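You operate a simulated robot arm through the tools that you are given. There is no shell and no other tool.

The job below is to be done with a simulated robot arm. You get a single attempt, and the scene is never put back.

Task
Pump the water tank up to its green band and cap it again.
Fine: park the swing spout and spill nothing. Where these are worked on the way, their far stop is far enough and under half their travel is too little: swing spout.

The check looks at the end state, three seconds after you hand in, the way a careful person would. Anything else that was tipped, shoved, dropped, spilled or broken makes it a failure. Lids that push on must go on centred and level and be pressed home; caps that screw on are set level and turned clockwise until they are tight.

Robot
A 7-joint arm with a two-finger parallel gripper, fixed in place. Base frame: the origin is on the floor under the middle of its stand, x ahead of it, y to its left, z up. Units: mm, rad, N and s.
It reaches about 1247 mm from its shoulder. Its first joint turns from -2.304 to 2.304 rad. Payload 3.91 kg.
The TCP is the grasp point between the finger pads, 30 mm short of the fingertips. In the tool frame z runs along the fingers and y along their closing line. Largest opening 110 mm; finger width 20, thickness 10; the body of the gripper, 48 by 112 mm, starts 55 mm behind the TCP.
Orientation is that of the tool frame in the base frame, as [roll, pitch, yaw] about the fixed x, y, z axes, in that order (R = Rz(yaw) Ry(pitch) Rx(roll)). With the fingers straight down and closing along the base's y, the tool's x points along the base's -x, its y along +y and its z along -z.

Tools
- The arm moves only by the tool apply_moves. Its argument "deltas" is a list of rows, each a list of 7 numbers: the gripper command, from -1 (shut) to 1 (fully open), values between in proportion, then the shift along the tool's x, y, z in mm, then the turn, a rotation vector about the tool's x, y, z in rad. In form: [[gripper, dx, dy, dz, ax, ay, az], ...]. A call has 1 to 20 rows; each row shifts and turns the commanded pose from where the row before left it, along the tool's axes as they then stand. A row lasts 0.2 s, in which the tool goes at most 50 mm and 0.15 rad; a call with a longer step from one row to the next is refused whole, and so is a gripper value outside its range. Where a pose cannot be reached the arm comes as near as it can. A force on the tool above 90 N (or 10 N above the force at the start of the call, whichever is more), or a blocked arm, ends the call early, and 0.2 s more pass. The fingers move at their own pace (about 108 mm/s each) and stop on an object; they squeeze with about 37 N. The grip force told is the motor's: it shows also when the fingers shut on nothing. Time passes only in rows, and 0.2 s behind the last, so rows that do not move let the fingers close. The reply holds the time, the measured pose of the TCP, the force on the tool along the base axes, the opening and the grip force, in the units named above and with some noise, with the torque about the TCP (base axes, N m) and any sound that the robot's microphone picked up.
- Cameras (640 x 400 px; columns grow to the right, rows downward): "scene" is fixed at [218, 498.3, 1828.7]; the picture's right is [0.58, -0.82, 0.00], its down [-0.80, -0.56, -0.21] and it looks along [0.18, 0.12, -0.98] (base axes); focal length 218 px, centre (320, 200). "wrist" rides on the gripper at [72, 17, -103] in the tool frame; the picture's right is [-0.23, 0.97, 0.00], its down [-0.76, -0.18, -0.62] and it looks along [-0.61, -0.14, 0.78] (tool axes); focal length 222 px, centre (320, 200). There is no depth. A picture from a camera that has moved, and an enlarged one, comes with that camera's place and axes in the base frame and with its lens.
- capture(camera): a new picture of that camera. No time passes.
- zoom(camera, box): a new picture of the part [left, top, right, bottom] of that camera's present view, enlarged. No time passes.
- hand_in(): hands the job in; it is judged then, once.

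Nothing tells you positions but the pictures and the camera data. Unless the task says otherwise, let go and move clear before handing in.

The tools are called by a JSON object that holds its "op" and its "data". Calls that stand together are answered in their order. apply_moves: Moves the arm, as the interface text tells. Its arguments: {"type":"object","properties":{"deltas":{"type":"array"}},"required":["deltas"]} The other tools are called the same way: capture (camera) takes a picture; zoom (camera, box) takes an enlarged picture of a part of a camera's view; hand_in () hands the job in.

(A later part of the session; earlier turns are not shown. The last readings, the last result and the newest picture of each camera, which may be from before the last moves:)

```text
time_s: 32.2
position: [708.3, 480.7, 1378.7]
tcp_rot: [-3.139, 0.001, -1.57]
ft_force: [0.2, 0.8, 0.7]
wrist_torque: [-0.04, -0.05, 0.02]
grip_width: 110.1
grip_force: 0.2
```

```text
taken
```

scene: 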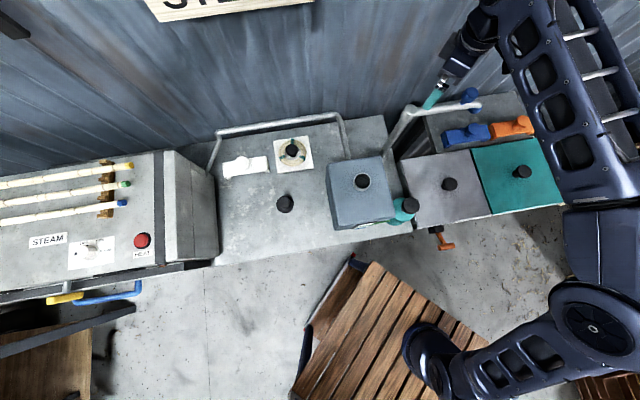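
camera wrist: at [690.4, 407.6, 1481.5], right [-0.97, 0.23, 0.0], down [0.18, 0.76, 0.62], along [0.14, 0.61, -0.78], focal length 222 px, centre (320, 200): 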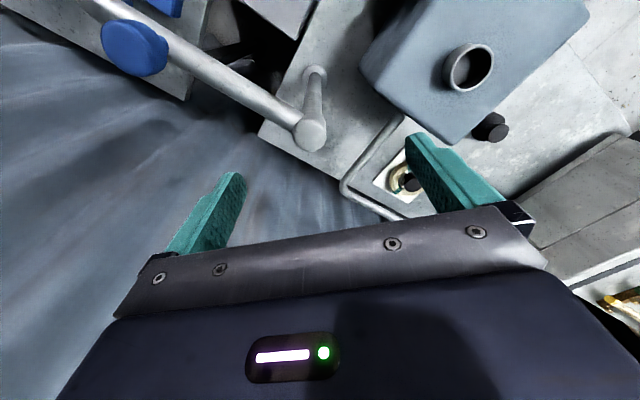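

{"op": "zoom", "data": {"camera": "wrist", "box": [80, 0, 340, 160]}}

{"op": "zoom", "data": {"camera": "wrist", "box": [340, 0, 600, 160]}}

{"op": "zoom", "data": {"camera": "scene", "box": [370, 70, 510, 180]}}

{"op": "zoom", "data": {"camera": "scene", "box": [300, 140, 440, 240]}}

```text
2.46 times, centred on (210, 80) of wrist
camera zoom: at [690.4, 407.6, 1481.5], right [-0.97, 0.23, 0.0], down [0.18, 0.76, 0.62], along [0.14, 0.61, -0.78], focal length 547 px, centre (591, 495)
```

zoom: 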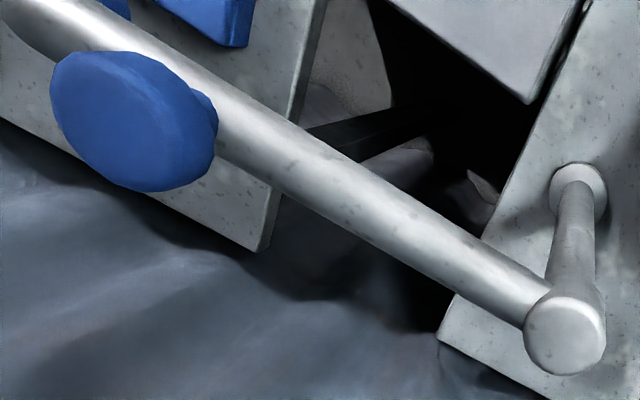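

```text
2.46 times, centred on (470, 80) of wrist
camera zoom: at [690.4, 407.6, 1481.5], right [-0.97, 0.23, 0.0], down [0.18, 0.76, 0.62], along [0.14, 0.61, -0.78], focal length 547 px, centre (-49, 495)
```

zoom: 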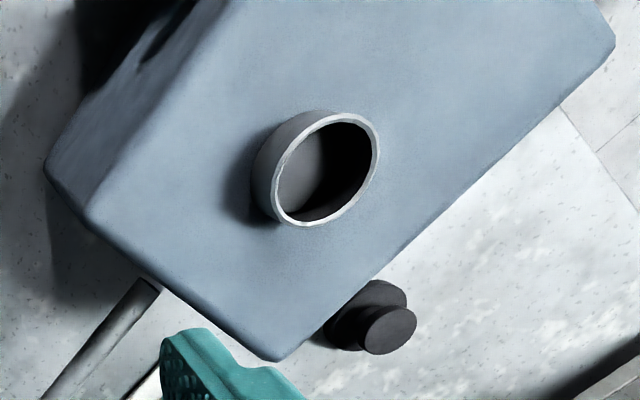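

```text
3.64 times, centred on (440, 125) of scene
camera zoom: at [218.0, 498.3, 1828.7], right [0.58, -0.82, 0.0], down [-0.8, -0.56, -0.21], along [0.18, 0.12, -0.98], focal length 793 px, centre (-116, 473)
```

zoom: 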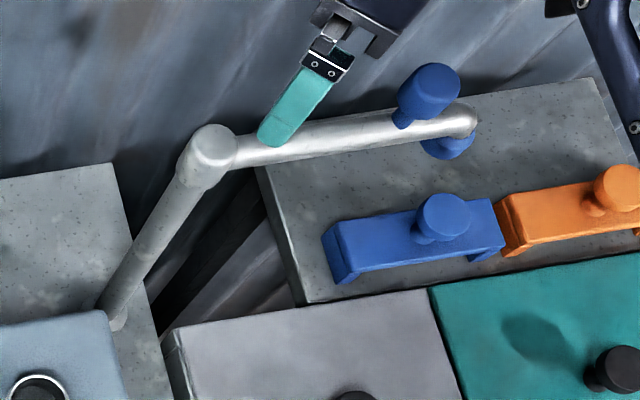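

```text
4.00 times, centred on (370, 190) of scene
camera zoom: at [218.0, 498.3, 1828.7], right [0.58, -0.82, 0.0], down [-0.8, -0.56, -0.21], along [0.18, 0.12, -0.98], focal length 873 px, centre (120, 240)
```

zoom: 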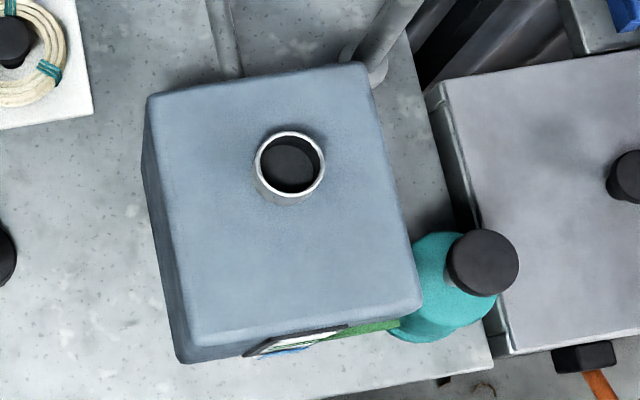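

The post axis is at about (727.6, 510.5), and the blue knob is about 177 mm out at z≈1257. The nozzle radius of about 242 mm matches the tank neck, which is 240 mm from the post. I'll hover over the knob and turn the fingers to straddle the pipe.

{"op": "apply_moves", "data": {"deltas": [[1, 23.2, -36.7, 8, 0, 0, 0], [1, 23.2, -36.7, 8, 0, 0, 0], [1, 23.2, -36.7, 8, 0, 0, 0], [1, 23.2, -36.7, 8, 0, 0, 0], [1, 0, 0, 0, 0, 0, -0.13], [1, 0, 0, 0, 0, 0, -0.13], [1, 0, 0, 0, 0, 0, -0.13], [1, 0, 0, 0, 0, 0, -0.13], [1, 0, 0, 0, 0, 0, -0.13], [1, 0, 0, 0, 0, 0, -0.13], [1, 0, 0, 0, 0, 0, 0]]}}

{"op": "capture", "data": {"camera": "wrist"}}

{"op": "capture", "data": {"camera": "scene"}}

```text
time_s: 34.6
position: [853.3, 383.3, 1344.3]
tcp_rot: [-3.14, -0.001, -0.79]
ft_force: [0.0, -1.2, 0.4]
wrist_torque: [0.0, -0.01, -0.02]
grip_width: 110.0
grip_force: 0.0
```

```text
taken
camera wrist: at [891.9, 320.8, 1447.5], right [-0.85, -0.53, 0.0], down [-0.41, 0.66, 0.62], along [-0.33, 0.53, -0.78], focal length 222 px, centre (320, 200)
```

wrist: 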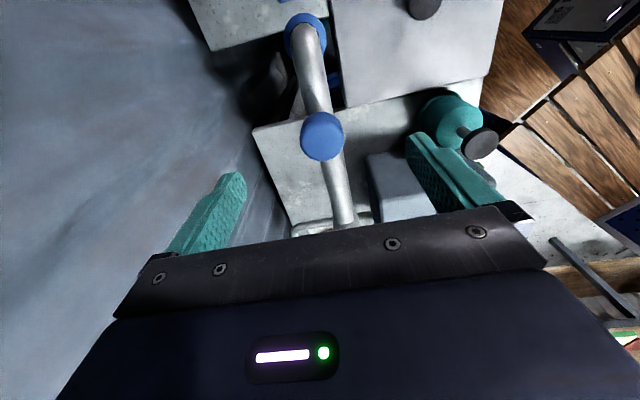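

```text
taken
```

scene: 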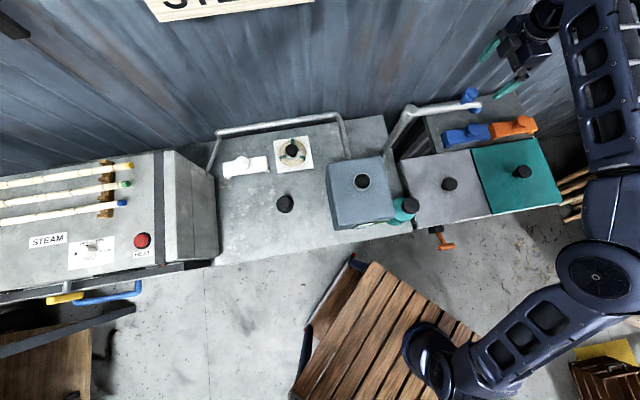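

{"op": "zoom", "data": {"camera": "wrist", "box": [250, 0, 410, 220]}}

{"op": "zoom", "data": {"camera": "wrist", "box": [290, 100, 350, 170]}}

```text
1.82 times, centred on (330, 110) of wrist
camera zoom: at [891.9, 320.8, 1447.5], right [-0.85, -0.53, 0.0], down [-0.41, 0.66, 0.62], along [-0.33, 0.53, -0.78], focal length 404 px, centre (302, 364)
```

zoom: 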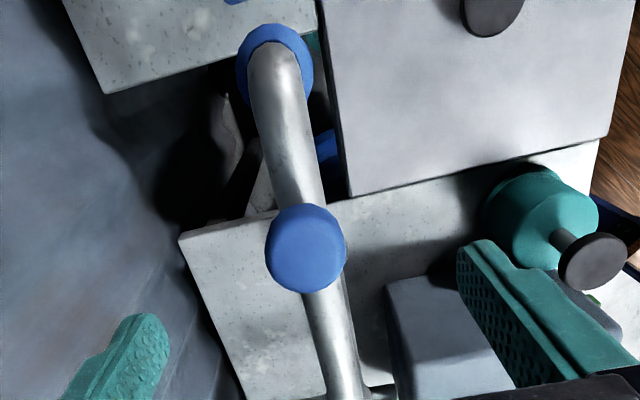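

```text
5.71 times, centred on (320, 135) of wrist
camera zoom: at [891.9, 320.8, 1447.5], right [-0.85, -0.53, 0.0], down [-0.41, 0.66, 0.62], along [-0.33, 0.53, -0.78], focal length 1269 px, centre (320, 571)
```

zoom: 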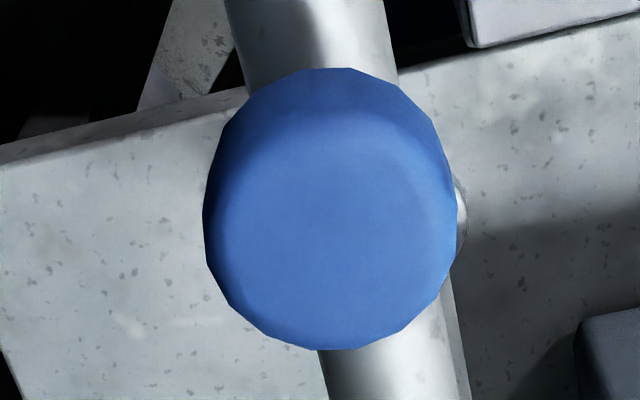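

The knob is about 8 mm behind the gripper along tool -x. I'll correct that, descend with the fingers straddling the pipe, and close on the knob.

{"op": "apply_moves", "data": {"deltas": [[1, -8, 0, 30, 0, 0, 0], [1, 0, 0, 40, 0, 0, 0], [1, 0, 0, 26, 0, 0, 0], [1, 0, 0, 0, 0, 0, 0]]}}

{"op": "capture", "data": {"camera": "wrist"}}

{"op": "zoom", "data": {"camera": "scene", "box": [420, 40, 560, 150]}}

```text
time_s: 35.6
position: [851.2, 391.6, 1246.1]
tcp_rot: [-3.141, 0.0, -0.789]
ft_force: [0.1, 0.4, -0.6]
wrist_torque: [0.01, -0.02, 0.0]
grip_width: 109.8
grip_force: 0.1
```

```text
taken
camera wrist: at [888.6, 327.5, 1350.2], right [-0.85, -0.52, 0.0], down [-0.41, 0.67, 0.62], along [-0.33, 0.53, -0.78], focal length 222 px, centre (320, 200)
```

wrist: 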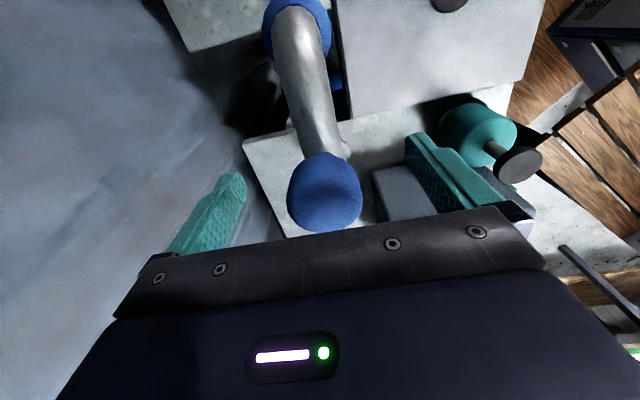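

```text
3.64 times, centred on (490, 95) of scene
camera zoom: at [218.0, 498.3, 1828.7], right [0.58, -0.82, 0.0], down [-0.8, -0.56, -0.21], along [0.18, 0.12, -0.98], focal length 793 px, centre (-298, 582)
```

zoom: 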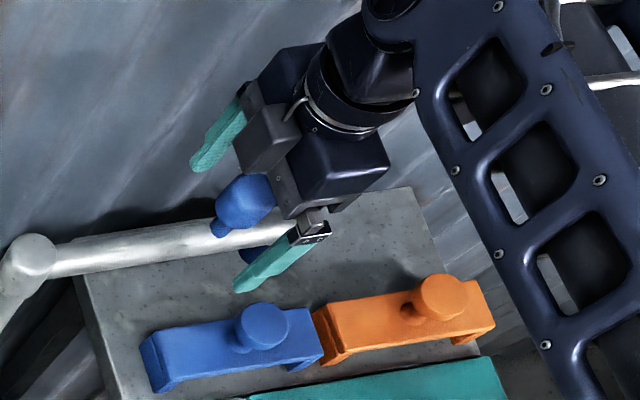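

{"op": "apply_moves", "data": {"deltas": [[1, 0, 3, 0, 0, 0, 0], [0.2, 0, 0, 0, 0, 0, 0], [-0.4, 0, 0, 0, 0, 0, 0], [-0.5, 0, 0, 0, 0, 0, 0], [-0.5, 0, 0, 0, 0, 0, 0]]}}

{"op": "zoom", "data": {"camera": "wrist", "box": [200, 0, 460, 250]}}

```text
time_s: 36.8
position: [849.5, 389.7, 1248.1]
tcp_rot: [-3.141, 0.0, -0.791]
ft_force: [0.9, -1.1, 1.9]
wrist_torque: [-0.06, -0.06, 0.07]
grip_width: 39.5
grip_force: 44.7
```

```text
1.60 times, centred on (330, 125) of wrist
camera zoom: at [886.2, 324.9, 1351.3], right [-0.85, -0.52, 0.0], down [-0.41, 0.67, 0.62], along [-0.33, 0.53, -0.78], focal length 355 px, centre (304, 320)
```

zoom: 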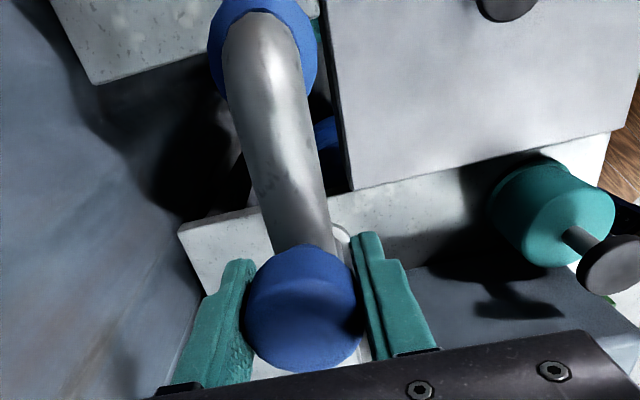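

The knob is gripped at 39.5 mm. I'll swing the spout clockwise around its post in small arcs, watching the force.

{"op": "apply_moves", "data": {"deltas": [[-0.5, -0.2, 8.6, 0, 0, 0, 0.05], [-0.5, -0.86, 17.1, 0, 0, 0, 0.1], [-0.5, -0.86, 17.1, 0, 0, 0, 0.1], [-0.5, 0, 0, 0, 0, 0, 0]]}}

{"op": "capture", "data": {"camera": "wrist"}}

{"op": "zoom", "data": {"camera": "scene", "box": [370, 40, 560, 180]}}

```text
time_s: 37.8
position: [813.5, 362.5, 1249.3]
tcp_rot: [-3.141, 0.0, -1.039]
ft_force: [0.9, -6.4, -3.7]
wrist_torque: [-0.69, -0.3, 0.4]
grip_width: 39.4
grip_force: 44.9
```

```text
taken
camera wrist: at [834.6, 291.1, 1351.3], right [-0.95, -0.3, 0.0], down [-0.23, 0.75, 0.62], along [-0.18, 0.6, -0.78], focal length 222 px, centre (320, 200)
```

wrist: 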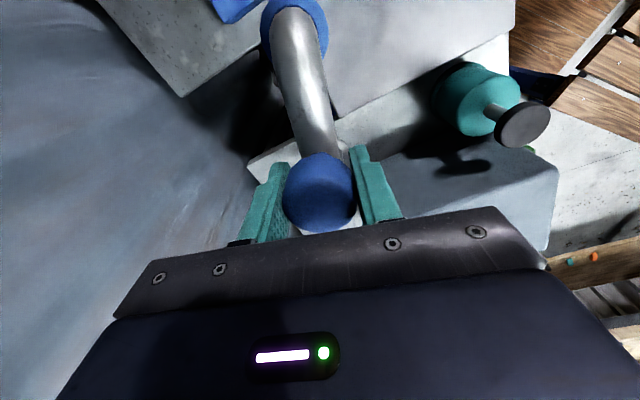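

```text
2.86 times, centred on (465, 110) of scene
camera zoom: at [218.0, 498.3, 1828.7], right [0.58, -0.82, 0.0], down [-0.8, -0.56, -0.21], along [0.18, 0.12, -0.98], focal length 623 px, centre (-94, 457)
```

zoom: 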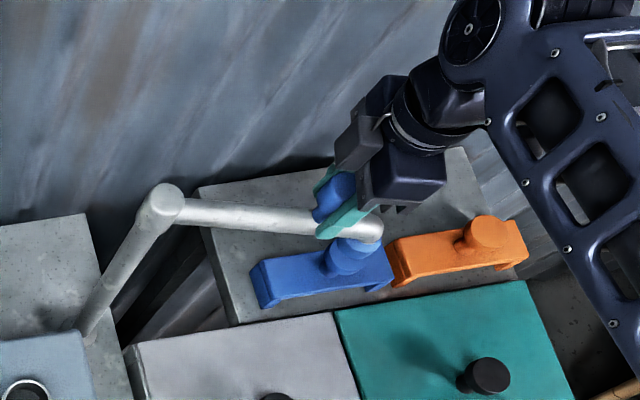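

{"op": "apply_moves", "data": {"deltas": [[-0.5, -0.86, 17.1, 0, 0, 0, 0.1], [-0.5, -0.86, 17.1, 0, 0, 0, 0.1], [-0.5, -0.86, 17.1, 0, 0, 0, 0.1], [-0.5, -0.86, 17.1, 0, 0, 0, 0.1], [-0.5, -0.86, 17.1, 0, 0, 0, 0.1], [-0.5, -0.86, 17.1, 0, 0, 0, 0.1], [-0.5, 0, 0, 0, 0, 0, 0]]}}

{"op": "capture", "data": {"camera": "wrist"}}

```text
time_s: 39.4
position: [714.4, 340.4, 1248.9]
tcp_rot: [-3.14, 0.001, -1.64]
ft_force: [3.0, 26.9, 9.1]
wrist_torque: [-0.01, -0.05, -0.02]
grip_width: 39.5
grip_force: 45.6
```

```text
taken
camera wrist: at [691.3, 268.2, 1351.3], right [-0.96, 0.29, 0.0], down [0.23, 0.75, 0.63], along [0.19, 0.6, -0.78], focal length 222 px, centre (320, 200)
```

wrist: 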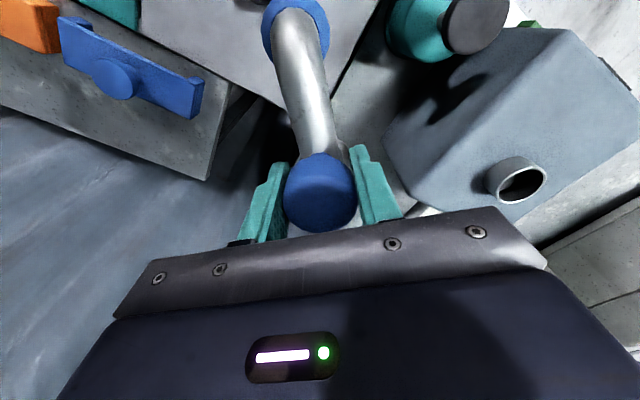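

{"op": "apply_moves", "data": {"deltas": [[-0.5, -2.5, 0, 0, 0, 0, 0], [-0.5, -0.86, 17, 0, 0, 0, 0.1], [-0.5, -0.86, 17, 0, 0, 0, 0.1], [-0.5, -0.86, 17, 0, 0, 0, 0.1], [-0.5, -0.86, 17, 0, 0, 0, 0.1], [-0.5, 0, 0, 0, 0, 0, 0]]}}

{"op": "capture", "data": {"camera": "wrist"}}

{"op": "zoom", "data": {"camera": "scene", "box": [310, 60, 510, 220]}}

```text
time_s: 40.8
position: [648.0, 360.3, 1247.5]
tcp_rot: [3.14, -0.002, -2.04]
ft_force: [-5.3, -5.4, -2.0]
wrist_torque: [-0.07, 0.0, 0.3]
grip_width: 39.0
grip_force: 45.2
```

```text
taken
camera wrist: at [598.9, 302.8, 1350.9], right [-0.77, 0.64, 0.0], down [0.5, 0.6, 0.62], along [0.4, 0.48, -0.78], focal length 222 px, centre (320, 200)
```

wrist: 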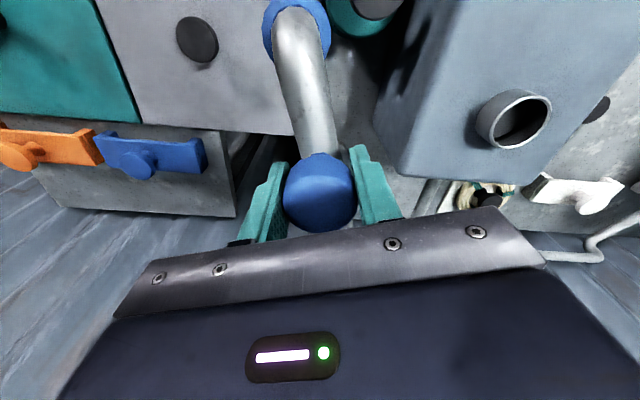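

```text
2.50 times, centred on (410, 140) of scene
camera zoom: at [218.0, 498.3, 1828.7], right [0.58, -0.82, 0.0], down [-0.8, -0.56, -0.21], along [0.18, 0.12, -0.98], focal length 545 px, centre (95, 350)
```

zoom: 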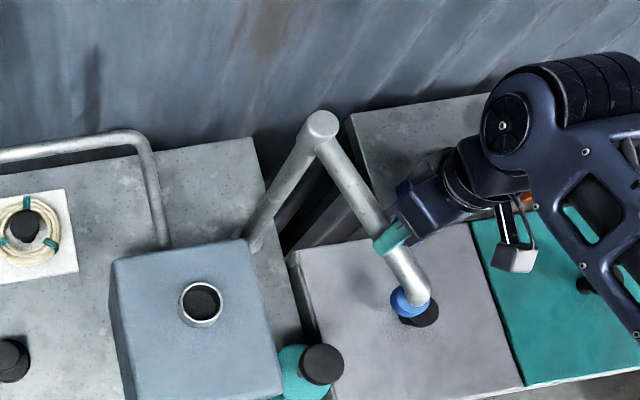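

{"op": "apply_moves", "data": {"deltas": [[-0.5, -0.86, 17, 0, 0, 0, 0.1], [-0.5, -0.86, 17, 0, 0, 0, 0.1], [-0.5, -0.86, 17, 0, 0, 0, 0.1], [-0.5, -0.86, 17, 0, 0, 0, 0.1], [-0.5, -0.86, 17, 0, 0, 0, 0.1], [-0.5, -0.86, 17, 0, 0, 0, 0.1], [-0.5, 0, 0, 0, 0, 0, 0]]}}

{"op": "capture", "data": {"camera": "wrist"}}

{"op": "zoom", "data": {"camera": "scene", "box": [310, 60, 510, 220]}}

```text
time_s: 42.4
position: [576.3, 432.6, 1247.4]
tcp_rot: [-3.141, -0.002, -2.641]
ft_force: [13.8, 8.4, -10.5]
wrist_torque: [0.32, -0.66, 0.19]
grip_width: 39.3
grip_force: 44.9
```

```text
taken
camera wrist: at [503.3, 412.8, 1351.0], right [-0.27, 0.96, 0.0], down [0.75, 0.21, 0.62], along [0.6, 0.17, -0.78], focal length 222 px, centre (320, 200)
```

wrist: 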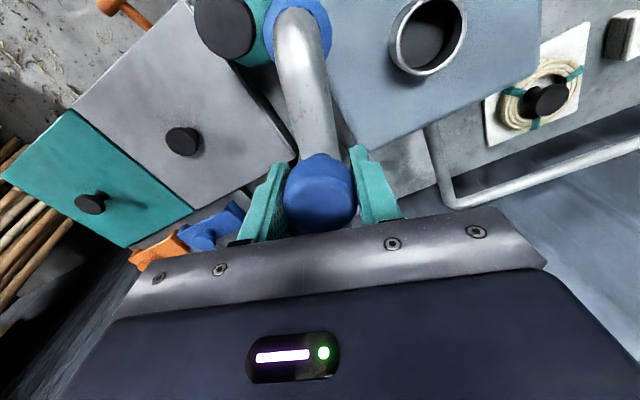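

```text
2.50 times, centred on (410, 140) of scene
camera zoom: at [218.0, 498.3, 1828.7], right [0.58, -0.82, 0.0], down [-0.8, -0.56, -0.21], along [0.18, 0.12, -0.98], focal length 545 px, centre (95, 350)
```

zoom: 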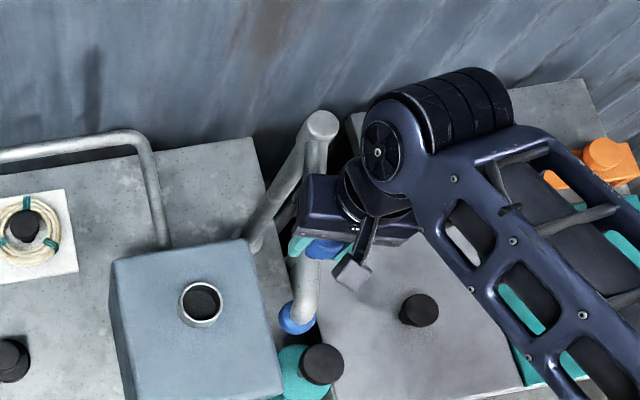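

{"op": "apply_moves", "data": {"deltas": [[-0.5, 0.4, 17, 0, 0, 0, 0.1], [-0.5, -0.86, 17, 0, 0, 0, 0.1], [-0.5, -0.86, 17, 0, 0, 0, 0.1], [-0.5, 0, 0, 0, 0, 0, 0]]}}

{"op": "capture", "data": {"camera": "wrist"}}

```text
time_s: 43.4
position: [559.7, 479.2, 1247.1]
tcp_rot: [3.141, 0.0, -2.941]
ft_force: [25.1, 4.6, -0.9]
wrist_torque: [0.03, -0.26, -0.04]
grip_width: 39.3
grip_force: 44.5
```

```text
taken
camera wrist: at [484.1, 480.4, 1351.1], right [0.03, 1.0, 0.0], down [0.78, -0.02, 0.62], along [0.62, -0.02, -0.78], focal length 222 px, centre (320, 200)
```

wrist: 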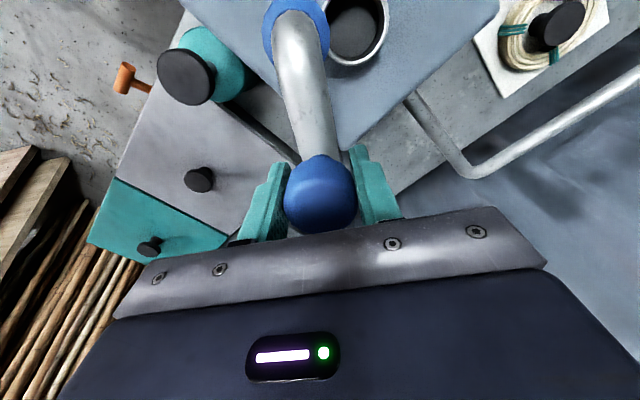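

{"op": "apply_moves", "data": {"deltas": [[-0.5, -2, 0, 0, 0, 0, 0], [-0.5, -0.2, 8.5, 0, 0, 0, 0.05], [-0.5, -0.2, 8.5, 0, 0, 0, 0.05], [-0.5, -0.2, 8.5, 0, 0, 0, 0.05], [-0.5, 0, 0, 0, 0, 0, 0]]}}

{"op": "capture", "data": {"camera": "wrist"}}

{"op": "zoom", "data": {"camera": "scene", "box": [310, 100, 450, 220]}}

```text
time_s: 44.6
position: [556.6, 504.5, 1247.4]
tcp_rot: [-3.14, -0.003, -3.09]
ft_force: [-11.3, 0.3, -24.8]
wrist_torque: [0.04, 0.06, 0.1]
grip_width: 39.4
grip_force: 45.0
```

```text
taken
camera wrist: at [482.6, 517.7, 1351.4], right [0.18, 0.98, 0.0], down [0.77, -0.14, 0.62], along [0.61, -0.11, -0.78], focal length 222 px, centre (320, 200)
```

wrist: 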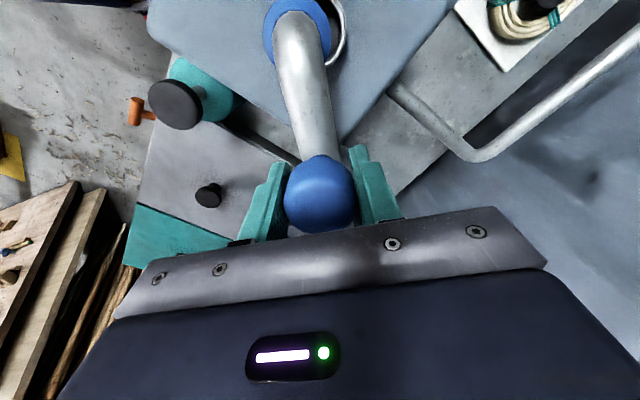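

```text
3.33 times, centred on (380, 160) of scene
camera zoom: at [218.0, 498.3, 1828.7], right [0.58, -0.82, 0.0], down [-0.8, -0.56, -0.21], along [0.18, 0.12, -0.98], focal length 727 px, centre (120, 333)
```

zoom: 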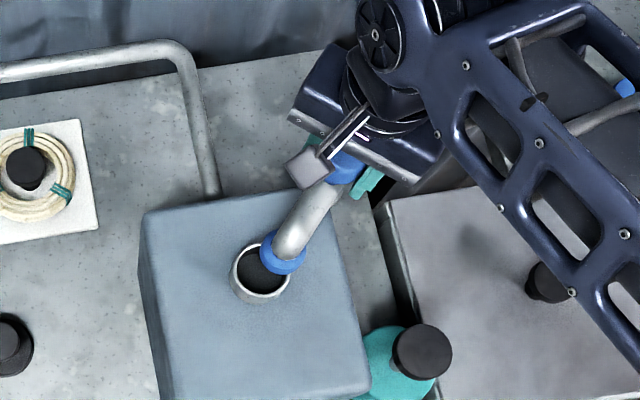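

{"op": "apply_moves", "data": {"deltas": [[-0.5, 0.7, 0, 1.5, 0, 0, 0], [-0.5, 0, 5, 0, 0, 0, 0.03], [-0.5, 0, 0, 0, 0, 0, 0]]}}

{"op": "capture", "data": {"camera": "wrist"}}

{"op": "zoom", "data": {"camera": "scene", "box": [340, 140, 420, 200]}}

```text
time_s: 45.4
position: [557.3, 509.1, 1247.2]
tcp_rot: [3.14, 0.003, -3.121]
ft_force: [-7.0, 1.7, -3.0]
wrist_torque: [-0.03, 0.6, 0.24]
grip_width: 39.2
grip_force: 45.4
```

```text
taken
camera wrist: at [482.6, 523.6, 1351.3], right [0.21, 0.98, 0.0], down [0.76, -0.16, 0.62], along [0.61, -0.13, -0.78], focal length 222 px, centre (320, 200)
```

wrist: 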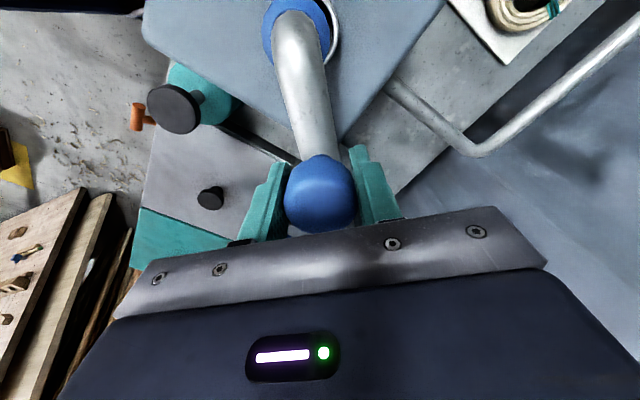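

```text
6.67 times, centred on (380, 170) of scene
camera zoom: at [218.0, 498.3, 1828.7], right [0.58, -0.82, 0.0], down [-0.8, -0.56, -0.21], along [0.18, 0.12, -0.98], focal length 1454 px, centre (-80, 400)
```

zoom: 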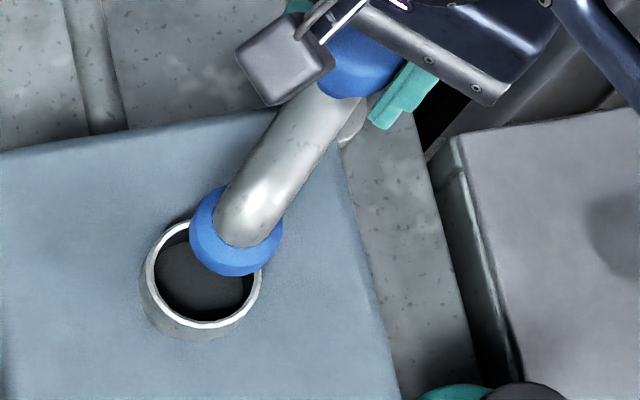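

{"op": "apply_moves", "data": {"deltas": [[-0.5, 0, 3.4, 0, 0, 0, 0.02], [-0.5, 0, 0, 0, 0, 0, 0]]}}

{"op": "zoom", "data": {"camera": "scene", "box": [340, 140, 420, 200]}}

```text
time_s: 46.0
position: [557.1, 509.0, 1248.7]
tcp_rot: [-3.141, 0.001, -3.141]
ft_force: [-11.9, -23.3, 8.2]
wrist_torque: [-0.46, -0.17, -0.02]
grip_width: 39.3
grip_force: 44.7
```

```text
6.67 times, centred on (380, 170) of scene
camera zoom: at [218.0, 498.3, 1828.7], right [0.58, -0.82, 0.0], down [-0.8, -0.56, -0.21], along [0.18, 0.12, -0.98], focal length 1454 px, centre (-80, 400)
```

zoom: 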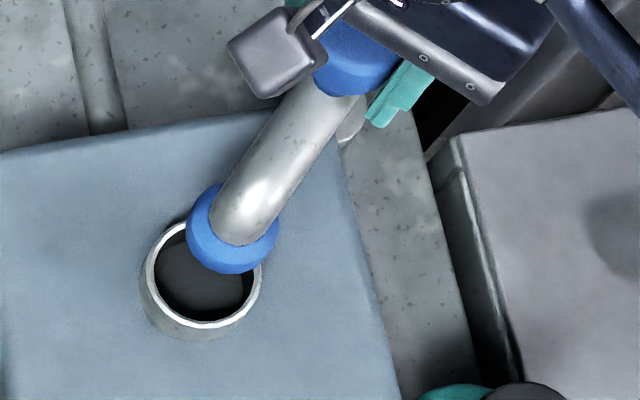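

The spout has reached its far stop and the nozzle is over the neck. I'll relax the push, release gently and rise straight up.

{"op": "apply_moves", "data": {"deltas": [[-0.5, 1, -1.5, 0.5, 0, 0, 0], [-0.5, 0, 0, 0, 0, 0, 0], [-0.1, 0, 0, 0, 0, 0, 0], [-0.1, 0, 0, 0, 0, 0, 0]]}}

{"op": "zoom", "data": {"camera": "wrist", "box": [200, 0, 460, 250]}}

{"op": "zoom", "data": {"camera": "scene", "box": [340, 140, 420, 200]}}

```text
time_s: 47.0
position: [555.8, 511.1, 1246.2]
tcp_rot: [3.141, 0.0, -3.141]
ft_force: [-0.3, -0.7, 0.2]
wrist_torque: [0.0, 0.03, 0.0]
grip_width: 49.2
grip_force: 0.2
```

```text
1.60 times, centred on (330, 125) of wrist
camera zoom: at [482.3, 527.2, 1349.9], right [0.22, 0.97, 0.0], down [0.76, -0.18, 0.62], along [0.61, -0.14, -0.78], focal length 355 px, centre (304, 320)
```

zoom: 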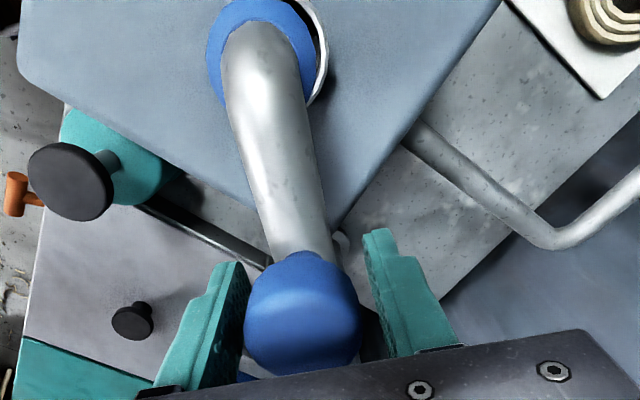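

```text
6.67 times, centred on (380, 170) of scene
camera zoom: at [218.0, 498.3, 1828.7], right [0.58, -0.82, 0.0], down [-0.8, -0.56, -0.21], along [0.18, 0.12, -0.98], focal length 1454 px, centre (-80, 400)
```

zoom: 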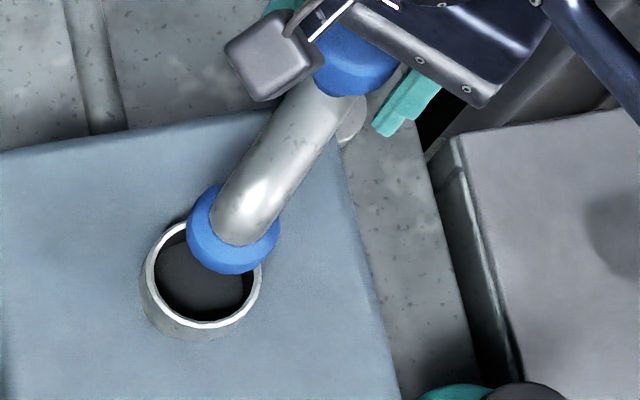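

{"op": "apply_moves", "data": {"deltas": [[0.1, 0, -5, 0, 0, 0, 0], [0.1, 0, 0, 0, 0, 0, 0], [0.1, 0, 0, -30, 0, 0, 0], [0.1, 0, 0, -45, 0, 0, 0], [1, 0, 0, -25, 0, 0, 0], [1, 0, 0, 0, 0, 0, 0]]}}

{"op": "capture", "data": {"camera": "wrist"}}

{"op": "zoom", "data": {"camera": "scene", "box": [340, 140, 420, 200]}}

```text
time_s: 48.4
position: [558.5, 505.2, 1346.4]
tcp_rot: [-3.14, 0.0, -3.138]
ft_force: [0.1, 0.3, -0.6]
wrist_torque: [0.01, 0.02, -0.02]
grip_width: 109.8
grip_force: 0.0
```

```text
taken
camera wrist: at [483.9, 521.1, 1449.4], right [0.23, 0.97, 0.0], down [0.76, -0.18, 0.62], along [0.61, -0.14, -0.78], focal length 222 px, centre (320, 200)
```

wrist: 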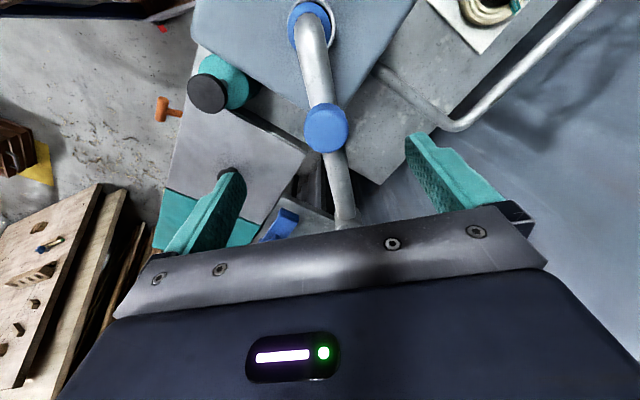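

```text
6.67 times, centred on (380, 170) of scene
camera zoom: at [218.0, 498.3, 1828.7], right [0.58, -0.82, 0.0], down [-0.8, -0.56, -0.21], along [0.18, 0.12, -0.98], focal length 1454 px, centre (-80, 400)
```

zoom: 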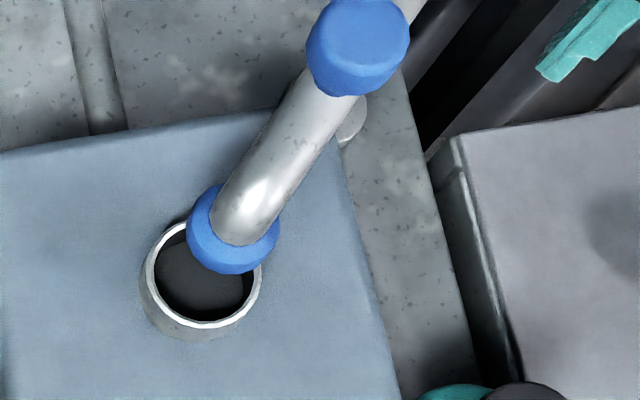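

The spout is staying over the neck. Next is the pump: I'll move over its knob at (532, 314) while high, turning so the closing line runs parallel to the tank's side.

{"op": "apply_moves", "data": {"deltas": [[1, 6.6, -47.5, 0, 0, 0, 0], [1, 6.6, -47.5, 0, 0, 0, 0], [1, 6.6, -47.5, 0, 0, 0, 0], [1, 6.6, -47.5, 0, 0, 0, 0], [1, 0, 0, 0, 0, 0, -0.145], [1, 0, 0, 0, 0, 0, -0.145], [1, 0, 0, 0, 0, 0, -0.145], [1, 0, 0, 0, 0, 0, -0.145], [1, 0, 0, 0, 0, 0, -0.145], [1, 0, 0, 0, 0, 0, -0.145], [1, 0, 0, 0, 0, 0, -0.145], [1, 0, 0, 0, 0, 0, -0.145], [1, 0, 0, 0, 0, 0, -0.145], [1, 0, 0, 0, 0, 0, -0.145], [1, 0, 0, 0, 0, 0, -0.145], [1, 0, 0, 0, 0, 0, -0.145], [1, 0, 0, 0, 0, 0, -0.145], [1, 0, 0, 0, 0, 0, -0.145], [1, 0, 0, 0, 0, 0, -0.145], [1, 0, 0, 0, 0, 0, -0.143]]}}

{"op": "capture", "data": {"camera": "wrist"}}

{"op": "capture", "data": {"camera": "scene"}}

```text
time_s: 52.6
position: [529.6, 313.5, 1345.4]
tcp_rot: [-3.139, 0.002, -0.82]
ft_force: [-0.4, -0.5, -0.6]
wrist_torque: [-0.01, 0.0, 0.02]
grip_width: 109.9
grip_force: 0.1
```

```text
taken
camera wrist: at [565.5, 250.4, 1449.0], right [-0.87, -0.5, 0.0], down [-0.39, 0.68, 0.62], along [-0.31, 0.54, -0.78], focal length 222 px, centre (320, 200)
```

wrist: 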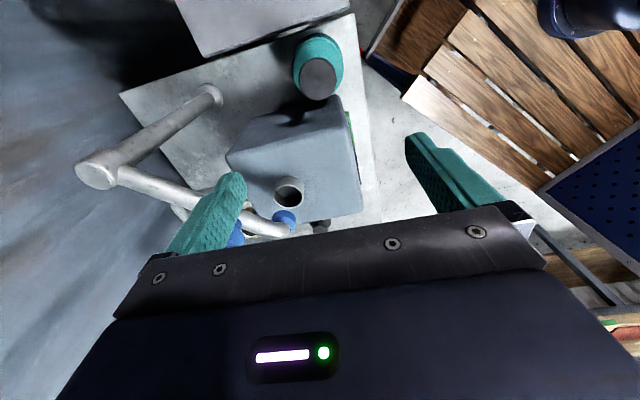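

```text
taken
```

scene: 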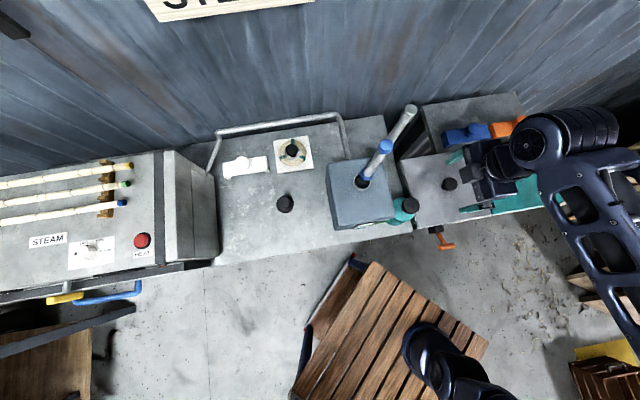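

{"op": "zoom", "data": {"camera": "wrist", "box": [260, 20, 380, 130]}}

```text
3.64 times, centred on (320, 75) of wrist
camera zoom: at [565.5, 250.4, 1449.0], right [-0.87, -0.5, 0.0], down [-0.39, 0.68, 0.62], along [-0.31, 0.54, -0.78], focal length 808 px, centre (320, 654)
```

zoom: 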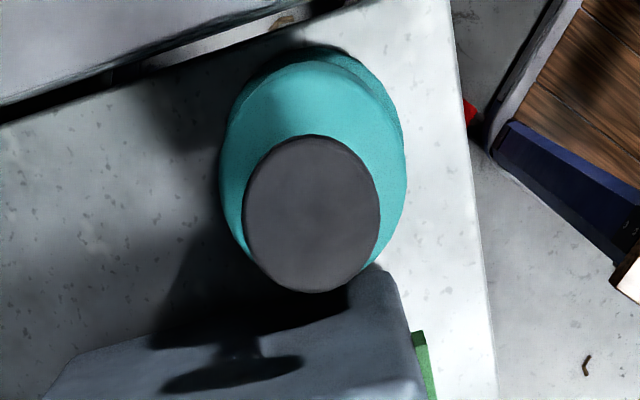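

{"op": "apply_moves", "data": {"deltas": [[1, 5, -2, 20, 0, 0, 0], [1, 0, 0, 45, 0, 0, 0], [1, 0, 0, 45, 0, 0, 0], [1, 0, 0, 45, 0, 0, 0], [1, 0, 0, 45, 0, 0, 0], [1, 0, 0, 0, 0, 0, 0]]}}

{"op": "zoom", "data": {"camera": "wrist", "box": [220, 40, 420, 230]}}

{"op": "zoom", "data": {"camera": "scene", "box": [320, 120, 520, 260]}}

```text
time_s: 54.0
position: [534.6, 313.3, 1145.8]
tcp_rot: [-3.14, 0.001, -0.82]
ft_force: [0.5, -0.4, -0.5]
wrist_torque: [0.05, -0.04, 0.08]
grip_width: 110.1
grip_force: 0.1
```

```text
2.11 times, centred on (320, 135) of wrist
camera zoom: at [570.1, 248.6, 1249.2], right [-0.87, -0.5, 0.0], down [-0.39, 0.68, 0.62], along [-0.31, 0.54, -0.78], focal length 468 px, centre (320, 337)
```

zoom: 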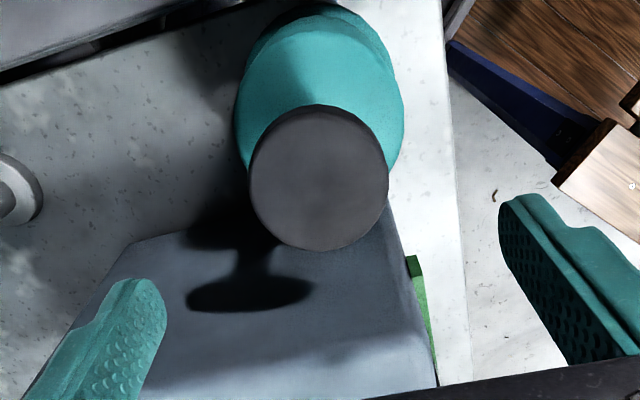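

```text
2.86 times, centred on (420, 190) of scene
camera zoom: at [218.0, 498.3, 1828.7], right [0.58, -0.82, 0.0], down [-0.8, -0.56, -0.21], along [0.18, 0.12, -0.98], focal length 623 px, centre (34, 229)
```

zoom: 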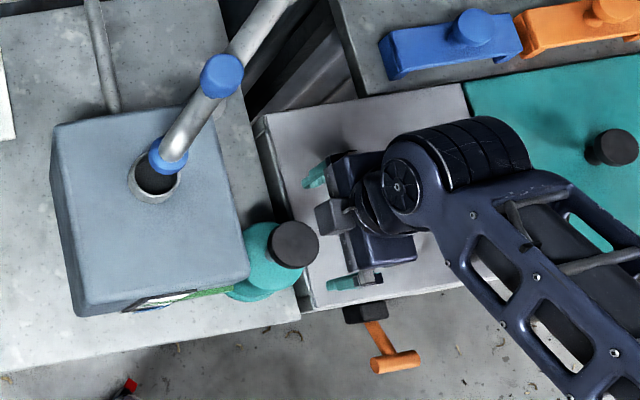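

The gripper is well aligned over the pump knob, about 61 mm wide with its top at z≈1047. I'll descend so the knob sits near the fingertips, then close.

{"op": "apply_moves", "data": {"deltas": [[1, 0, 0, 45, 0, 0, 0], [1, 0, 0, 42, 0, 0, 0], [1, 0, 0, 0, 0, 0, 0], [0.4, 0, 0, 0, 0, 0, 0], [0, 0, 0, 0, 0, 0, 0], [0, 0, 0, 0, 0, 0, 0]]}}

{"op": "zoom", "data": {"camera": "wrist", "box": [200, 60, 440, 250]}}

```text
time_s: 55.4
position: [536.3, 313.5, 1060.2]
tcp_rot: [-3.139, 0.0, -0.822]
ft_force: [5.0, 6.0, -3.9]
wrist_torque: [0.19, -0.15, -0.17]
grip_width: 61.1
grip_force: 45.2
```

```text
2.11 times, centred on (320, 155) of wrist
camera zoom: at [571.3, 249.2, 1163.8], right [-0.87, -0.5, 0.0], down [-0.39, 0.68, 0.62], along [-0.31, 0.54, -0.78], focal length 468 px, centre (320, 295)
```

zoom: 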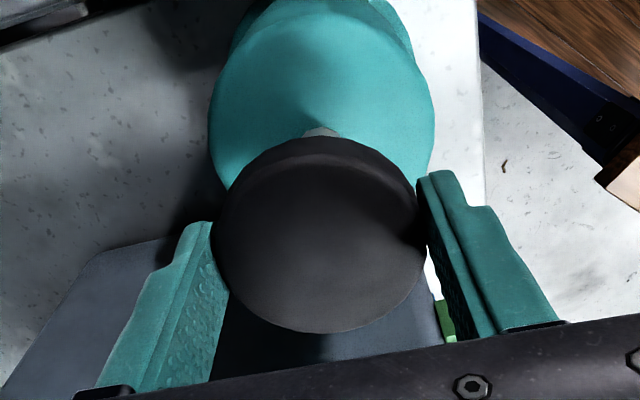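

The pump knob is gripped. I'll push down slowly and watch the force.

{"op": "apply_moves", "data": {"deltas": [[0, 0, 0, 5, 0, 0, 0], [0, 0, 0, 5, 0, 0, 0], [0, 0, 0, 0, 0, 0, 0]]}}

{"op": "zoom", "data": {"camera": "scene", "box": [340, 140, 460, 230]}}

```text
time_s: 56.2
position: [535.9, 314.1, 1048.7]
tcp_rot: [-3.138, 0.0, -0.819]
ft_force: [20.5, 18.3, 1.4]
wrist_torque: [0.45, -0.54, 0.07]
grip_width: 61.0
grip_force: 45.3
```

```text
4.44 times, centred on (400, 185) of scene
camera zoom: at [218.0, 498.3, 1828.7], right [0.58, -0.82, 0.0], down [-0.8, -0.56, -0.21], along [0.18, 0.12, -0.98], focal length 970 px, centre (-36, 267)
```

zoom: 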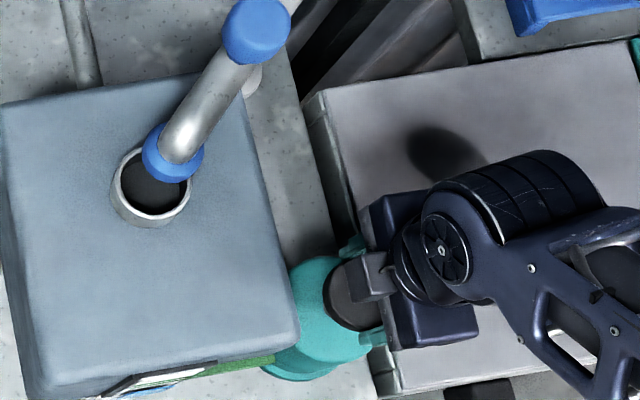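

{"op": "apply_moves", "data": {"deltas": [[0, 0, -2, 0, 0, 0, 0], [0, 0, 0, 5, 0, 0, 0], [0, 0, 0, 5, 0, 0, 0], [0, 0, 0, 5, 0, 0, 0], [0, 0, 0, 0, 0, 0, 0]]}}

{"op": "zoom", "data": {"camera": "scene", "box": [340, 140, 460, 230]}}

{"op": "zoom", "data": {"camera": "wrist", "box": [200, 60, 440, 250]}}

```text
time_s: 57.4
position: [535.2, 313.5, 1034.2]
tcp_rot: [3.14, 0.0, -0.819]
ft_force: [-5.9, -5.6, 3.2]
wrist_torque: [-0.3, 0.53, -0.26]
grip_width: 61.0
grip_force: 44.7
```

```text
4.44 times, centred on (400, 185) of scene
camera zoom: at [218.0, 498.3, 1828.7], right [0.58, -0.82, 0.0], down [-0.8, -0.56, -0.21], along [0.18, 0.12, -0.98], focal length 970 px, centre (-36, 267)
```

zoom: 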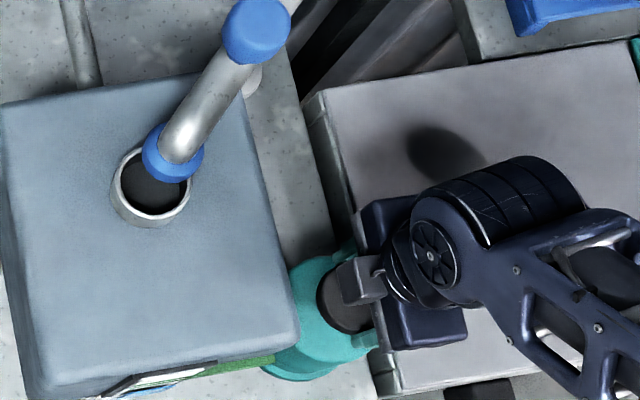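

```text
2.11 times, centred on (320, 155) of wrist
camera zoom: at [571.5, 249.5, 1137.7], right [-0.87, -0.5, 0.0], down [-0.39, 0.68, 0.62], along [-0.31, 0.54, -0.78], focal length 468 px, centre (320, 295)
```

zoom: 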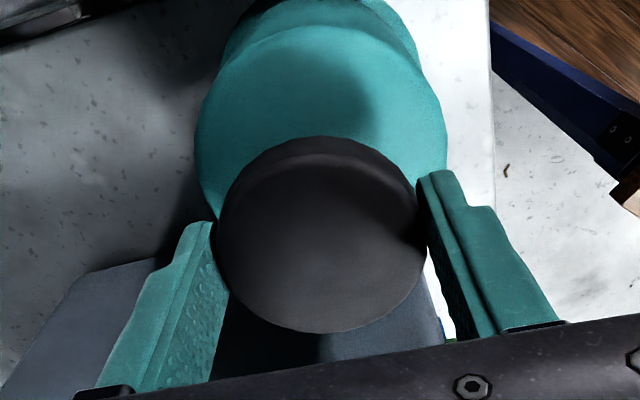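

{"op": "apply_moves", "data": {"deltas": [[0, 0, 0, 5, 0, 0, 0], [0, 0, 0, 5, 0, 0, 0], [0, 0, 0, 5, 0, 0, 0], [0, 0, 0, 0, 0, 0, 0]]}}

{"op": "zoom", "data": {"camera": "wrist", "box": [200, 60, 440, 250]}}

```text
time_s: 58.4
position: [536.2, 313.8, 1019.8]
tcp_rot: [-3.14, 0.0, -0.823]
ft_force: [-7.9, -11.1, 5.8]
wrist_torque: [-0.54, -0.07, 0.17]
grip_width: 61.2
grip_force: 44.8
```

```text
2.11 times, centred on (320, 155) of wrist
camera zoom: at [571.3, 249.3, 1123.3], right [-0.87, -0.5, 0.0], down [-0.39, 0.68, 0.62], along [-0.31, 0.54, -0.78], focal length 468 px, centre (320, 295)
```

zoom: 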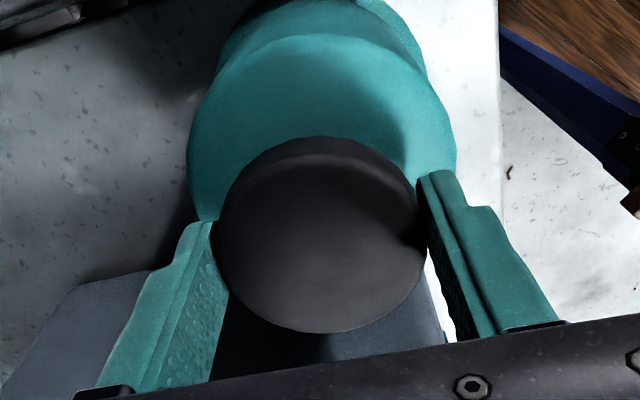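

{"op": "apply_moves", "data": {"deltas": [[0, 0, 0.8, 4, 0, 0, 0], [0, 0, 0, 4, 0, 0, 0], [0, 0, 0, 0, 0, 0, 0]]}}

{"op": "apply_moves", "data": {"deltas": [[0, 0, 0, 3, 0, 0, 0], [0, 0, 0, 0, 0, 0, 0]]}}

{"op": "apply_moves", "data": {"deltas": [[0, 0, 0, 3, 0, 0, 0], [0, 0, 0, 0, 0, 0, 0]]}}

{"op": "zoom", "data": {"camera": "wrist", "box": [200, 60, 440, 250]}}

```text
time_s: 59.2
position: [536.5, 313.8, 1011.8]
tcp_rot: [-3.141, -0.001, -0.821]
ft_force: [-7.0, 3.1, 6.6]
wrist_torque: [0.43, 0.44, -0.25]
grip_width: 61.1
grip_force: 44.7
```

```text
time_s: 59.8
position: [535.5, 313.9, 1010.2]
tcp_rot: [-3.138, -0.001, -0.821]
ft_force: [-7.4, 13.6, 30.5]
wrist_torque: [0.25, 0.22, -0.1]
grip_width: 61.2
grip_force: 45.3
```

```text
time_s: 60.4
position: [536.0, 312.6, 1006.2]
tcp_rot: [-3.138, 0.001, -0.823]
ft_force: [7.3, 11.9, 37.7]
wrist_torque: [0.15, 0.01, -0.36]
grip_width: 61.2
grip_force: 44.7
```

```text
2.11 times, centred on (320, 155) of wrist
camera zoom: at [571.7, 248.1, 1109.6], right [-0.87, -0.5, 0.0], down [-0.39, 0.68, 0.62], along [-0.31, 0.54, -0.78], focal length 468 px, centre (320, 295)
```

zoom: 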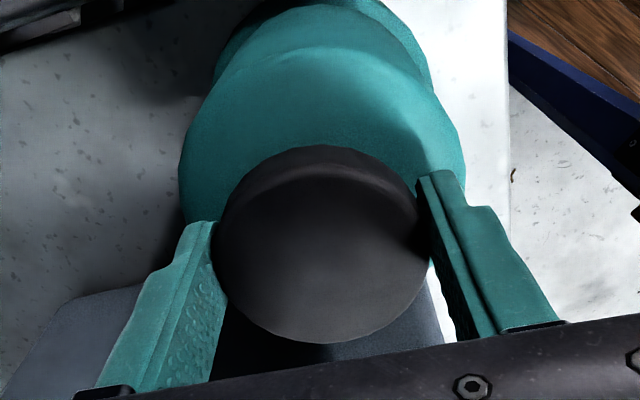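

The pump bottomed out after about 50 mm of travel. I'll pull it back up to complete the stroke.

{"op": "apply_moves", "data": {"deltas": [[0, 0, 0, -5, 0, 0, 0], [0, 0, 0, -8, 0, 0, 0], [0, 0, 0, -8, 0, 0, 0], [0, 0, 0, -8, 0, 0, 0], [0, 0, 0, -8, 0, 0, 0], [0, 0, 0, -8, 0, 0, 0], [0, 0, 0, 0, 0, 0, 0]]}}

{"op": "zoom", "data": {"camera": "wrist", "box": [200, 60, 440, 250]}}

{"op": "zoom", "data": {"camera": "scene", "box": [310, 130, 450, 240]}}

```text
time_s: 62.0
position: [536.8, 314.2, 1050.9]
tcp_rot: [-3.141, 0.0, -0.822]
ft_force: [32.7, -14.7, 1.5]
wrist_torque: [-0.46, -0.71, -0.34]
grip_width: 61.3
grip_force: 44.7
```

```text
2.11 times, centred on (320, 155) of wrist
camera zoom: at [572.0, 248.7, 1153.5], right [-0.87, -0.5, 0.0], down [-0.39, 0.68, 0.62], along [-0.31, 0.54, -0.78], focal length 468 px, centre (320, 295)
```

zoom: 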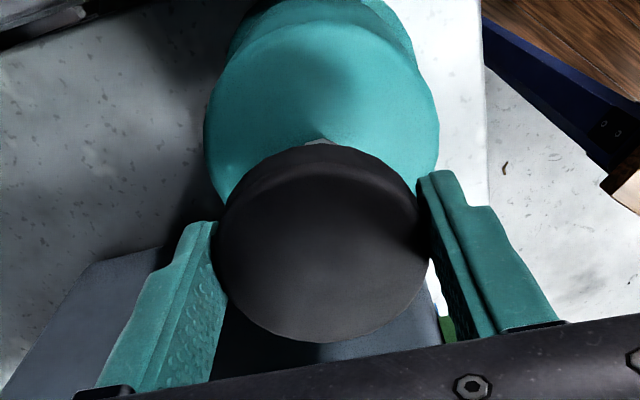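

```text
3.64 times, centred on (380, 185) of scene
camera zoom: at [218.0, 498.3, 1828.7], right [0.58, -0.82, 0.0], down [-0.8, -0.56, -0.21], along [0.18, 0.12, -0.98], focal length 793 px, centre (102, 254)
```

zoom: 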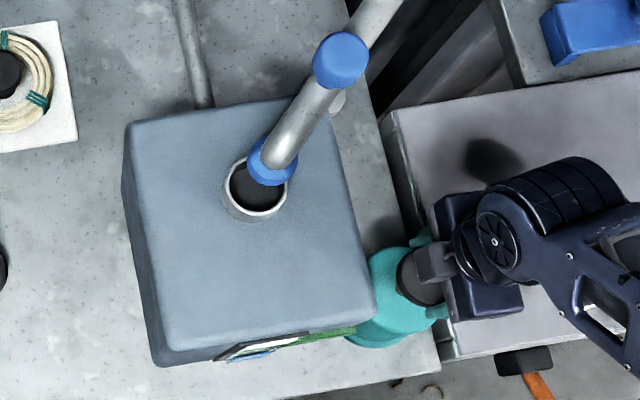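

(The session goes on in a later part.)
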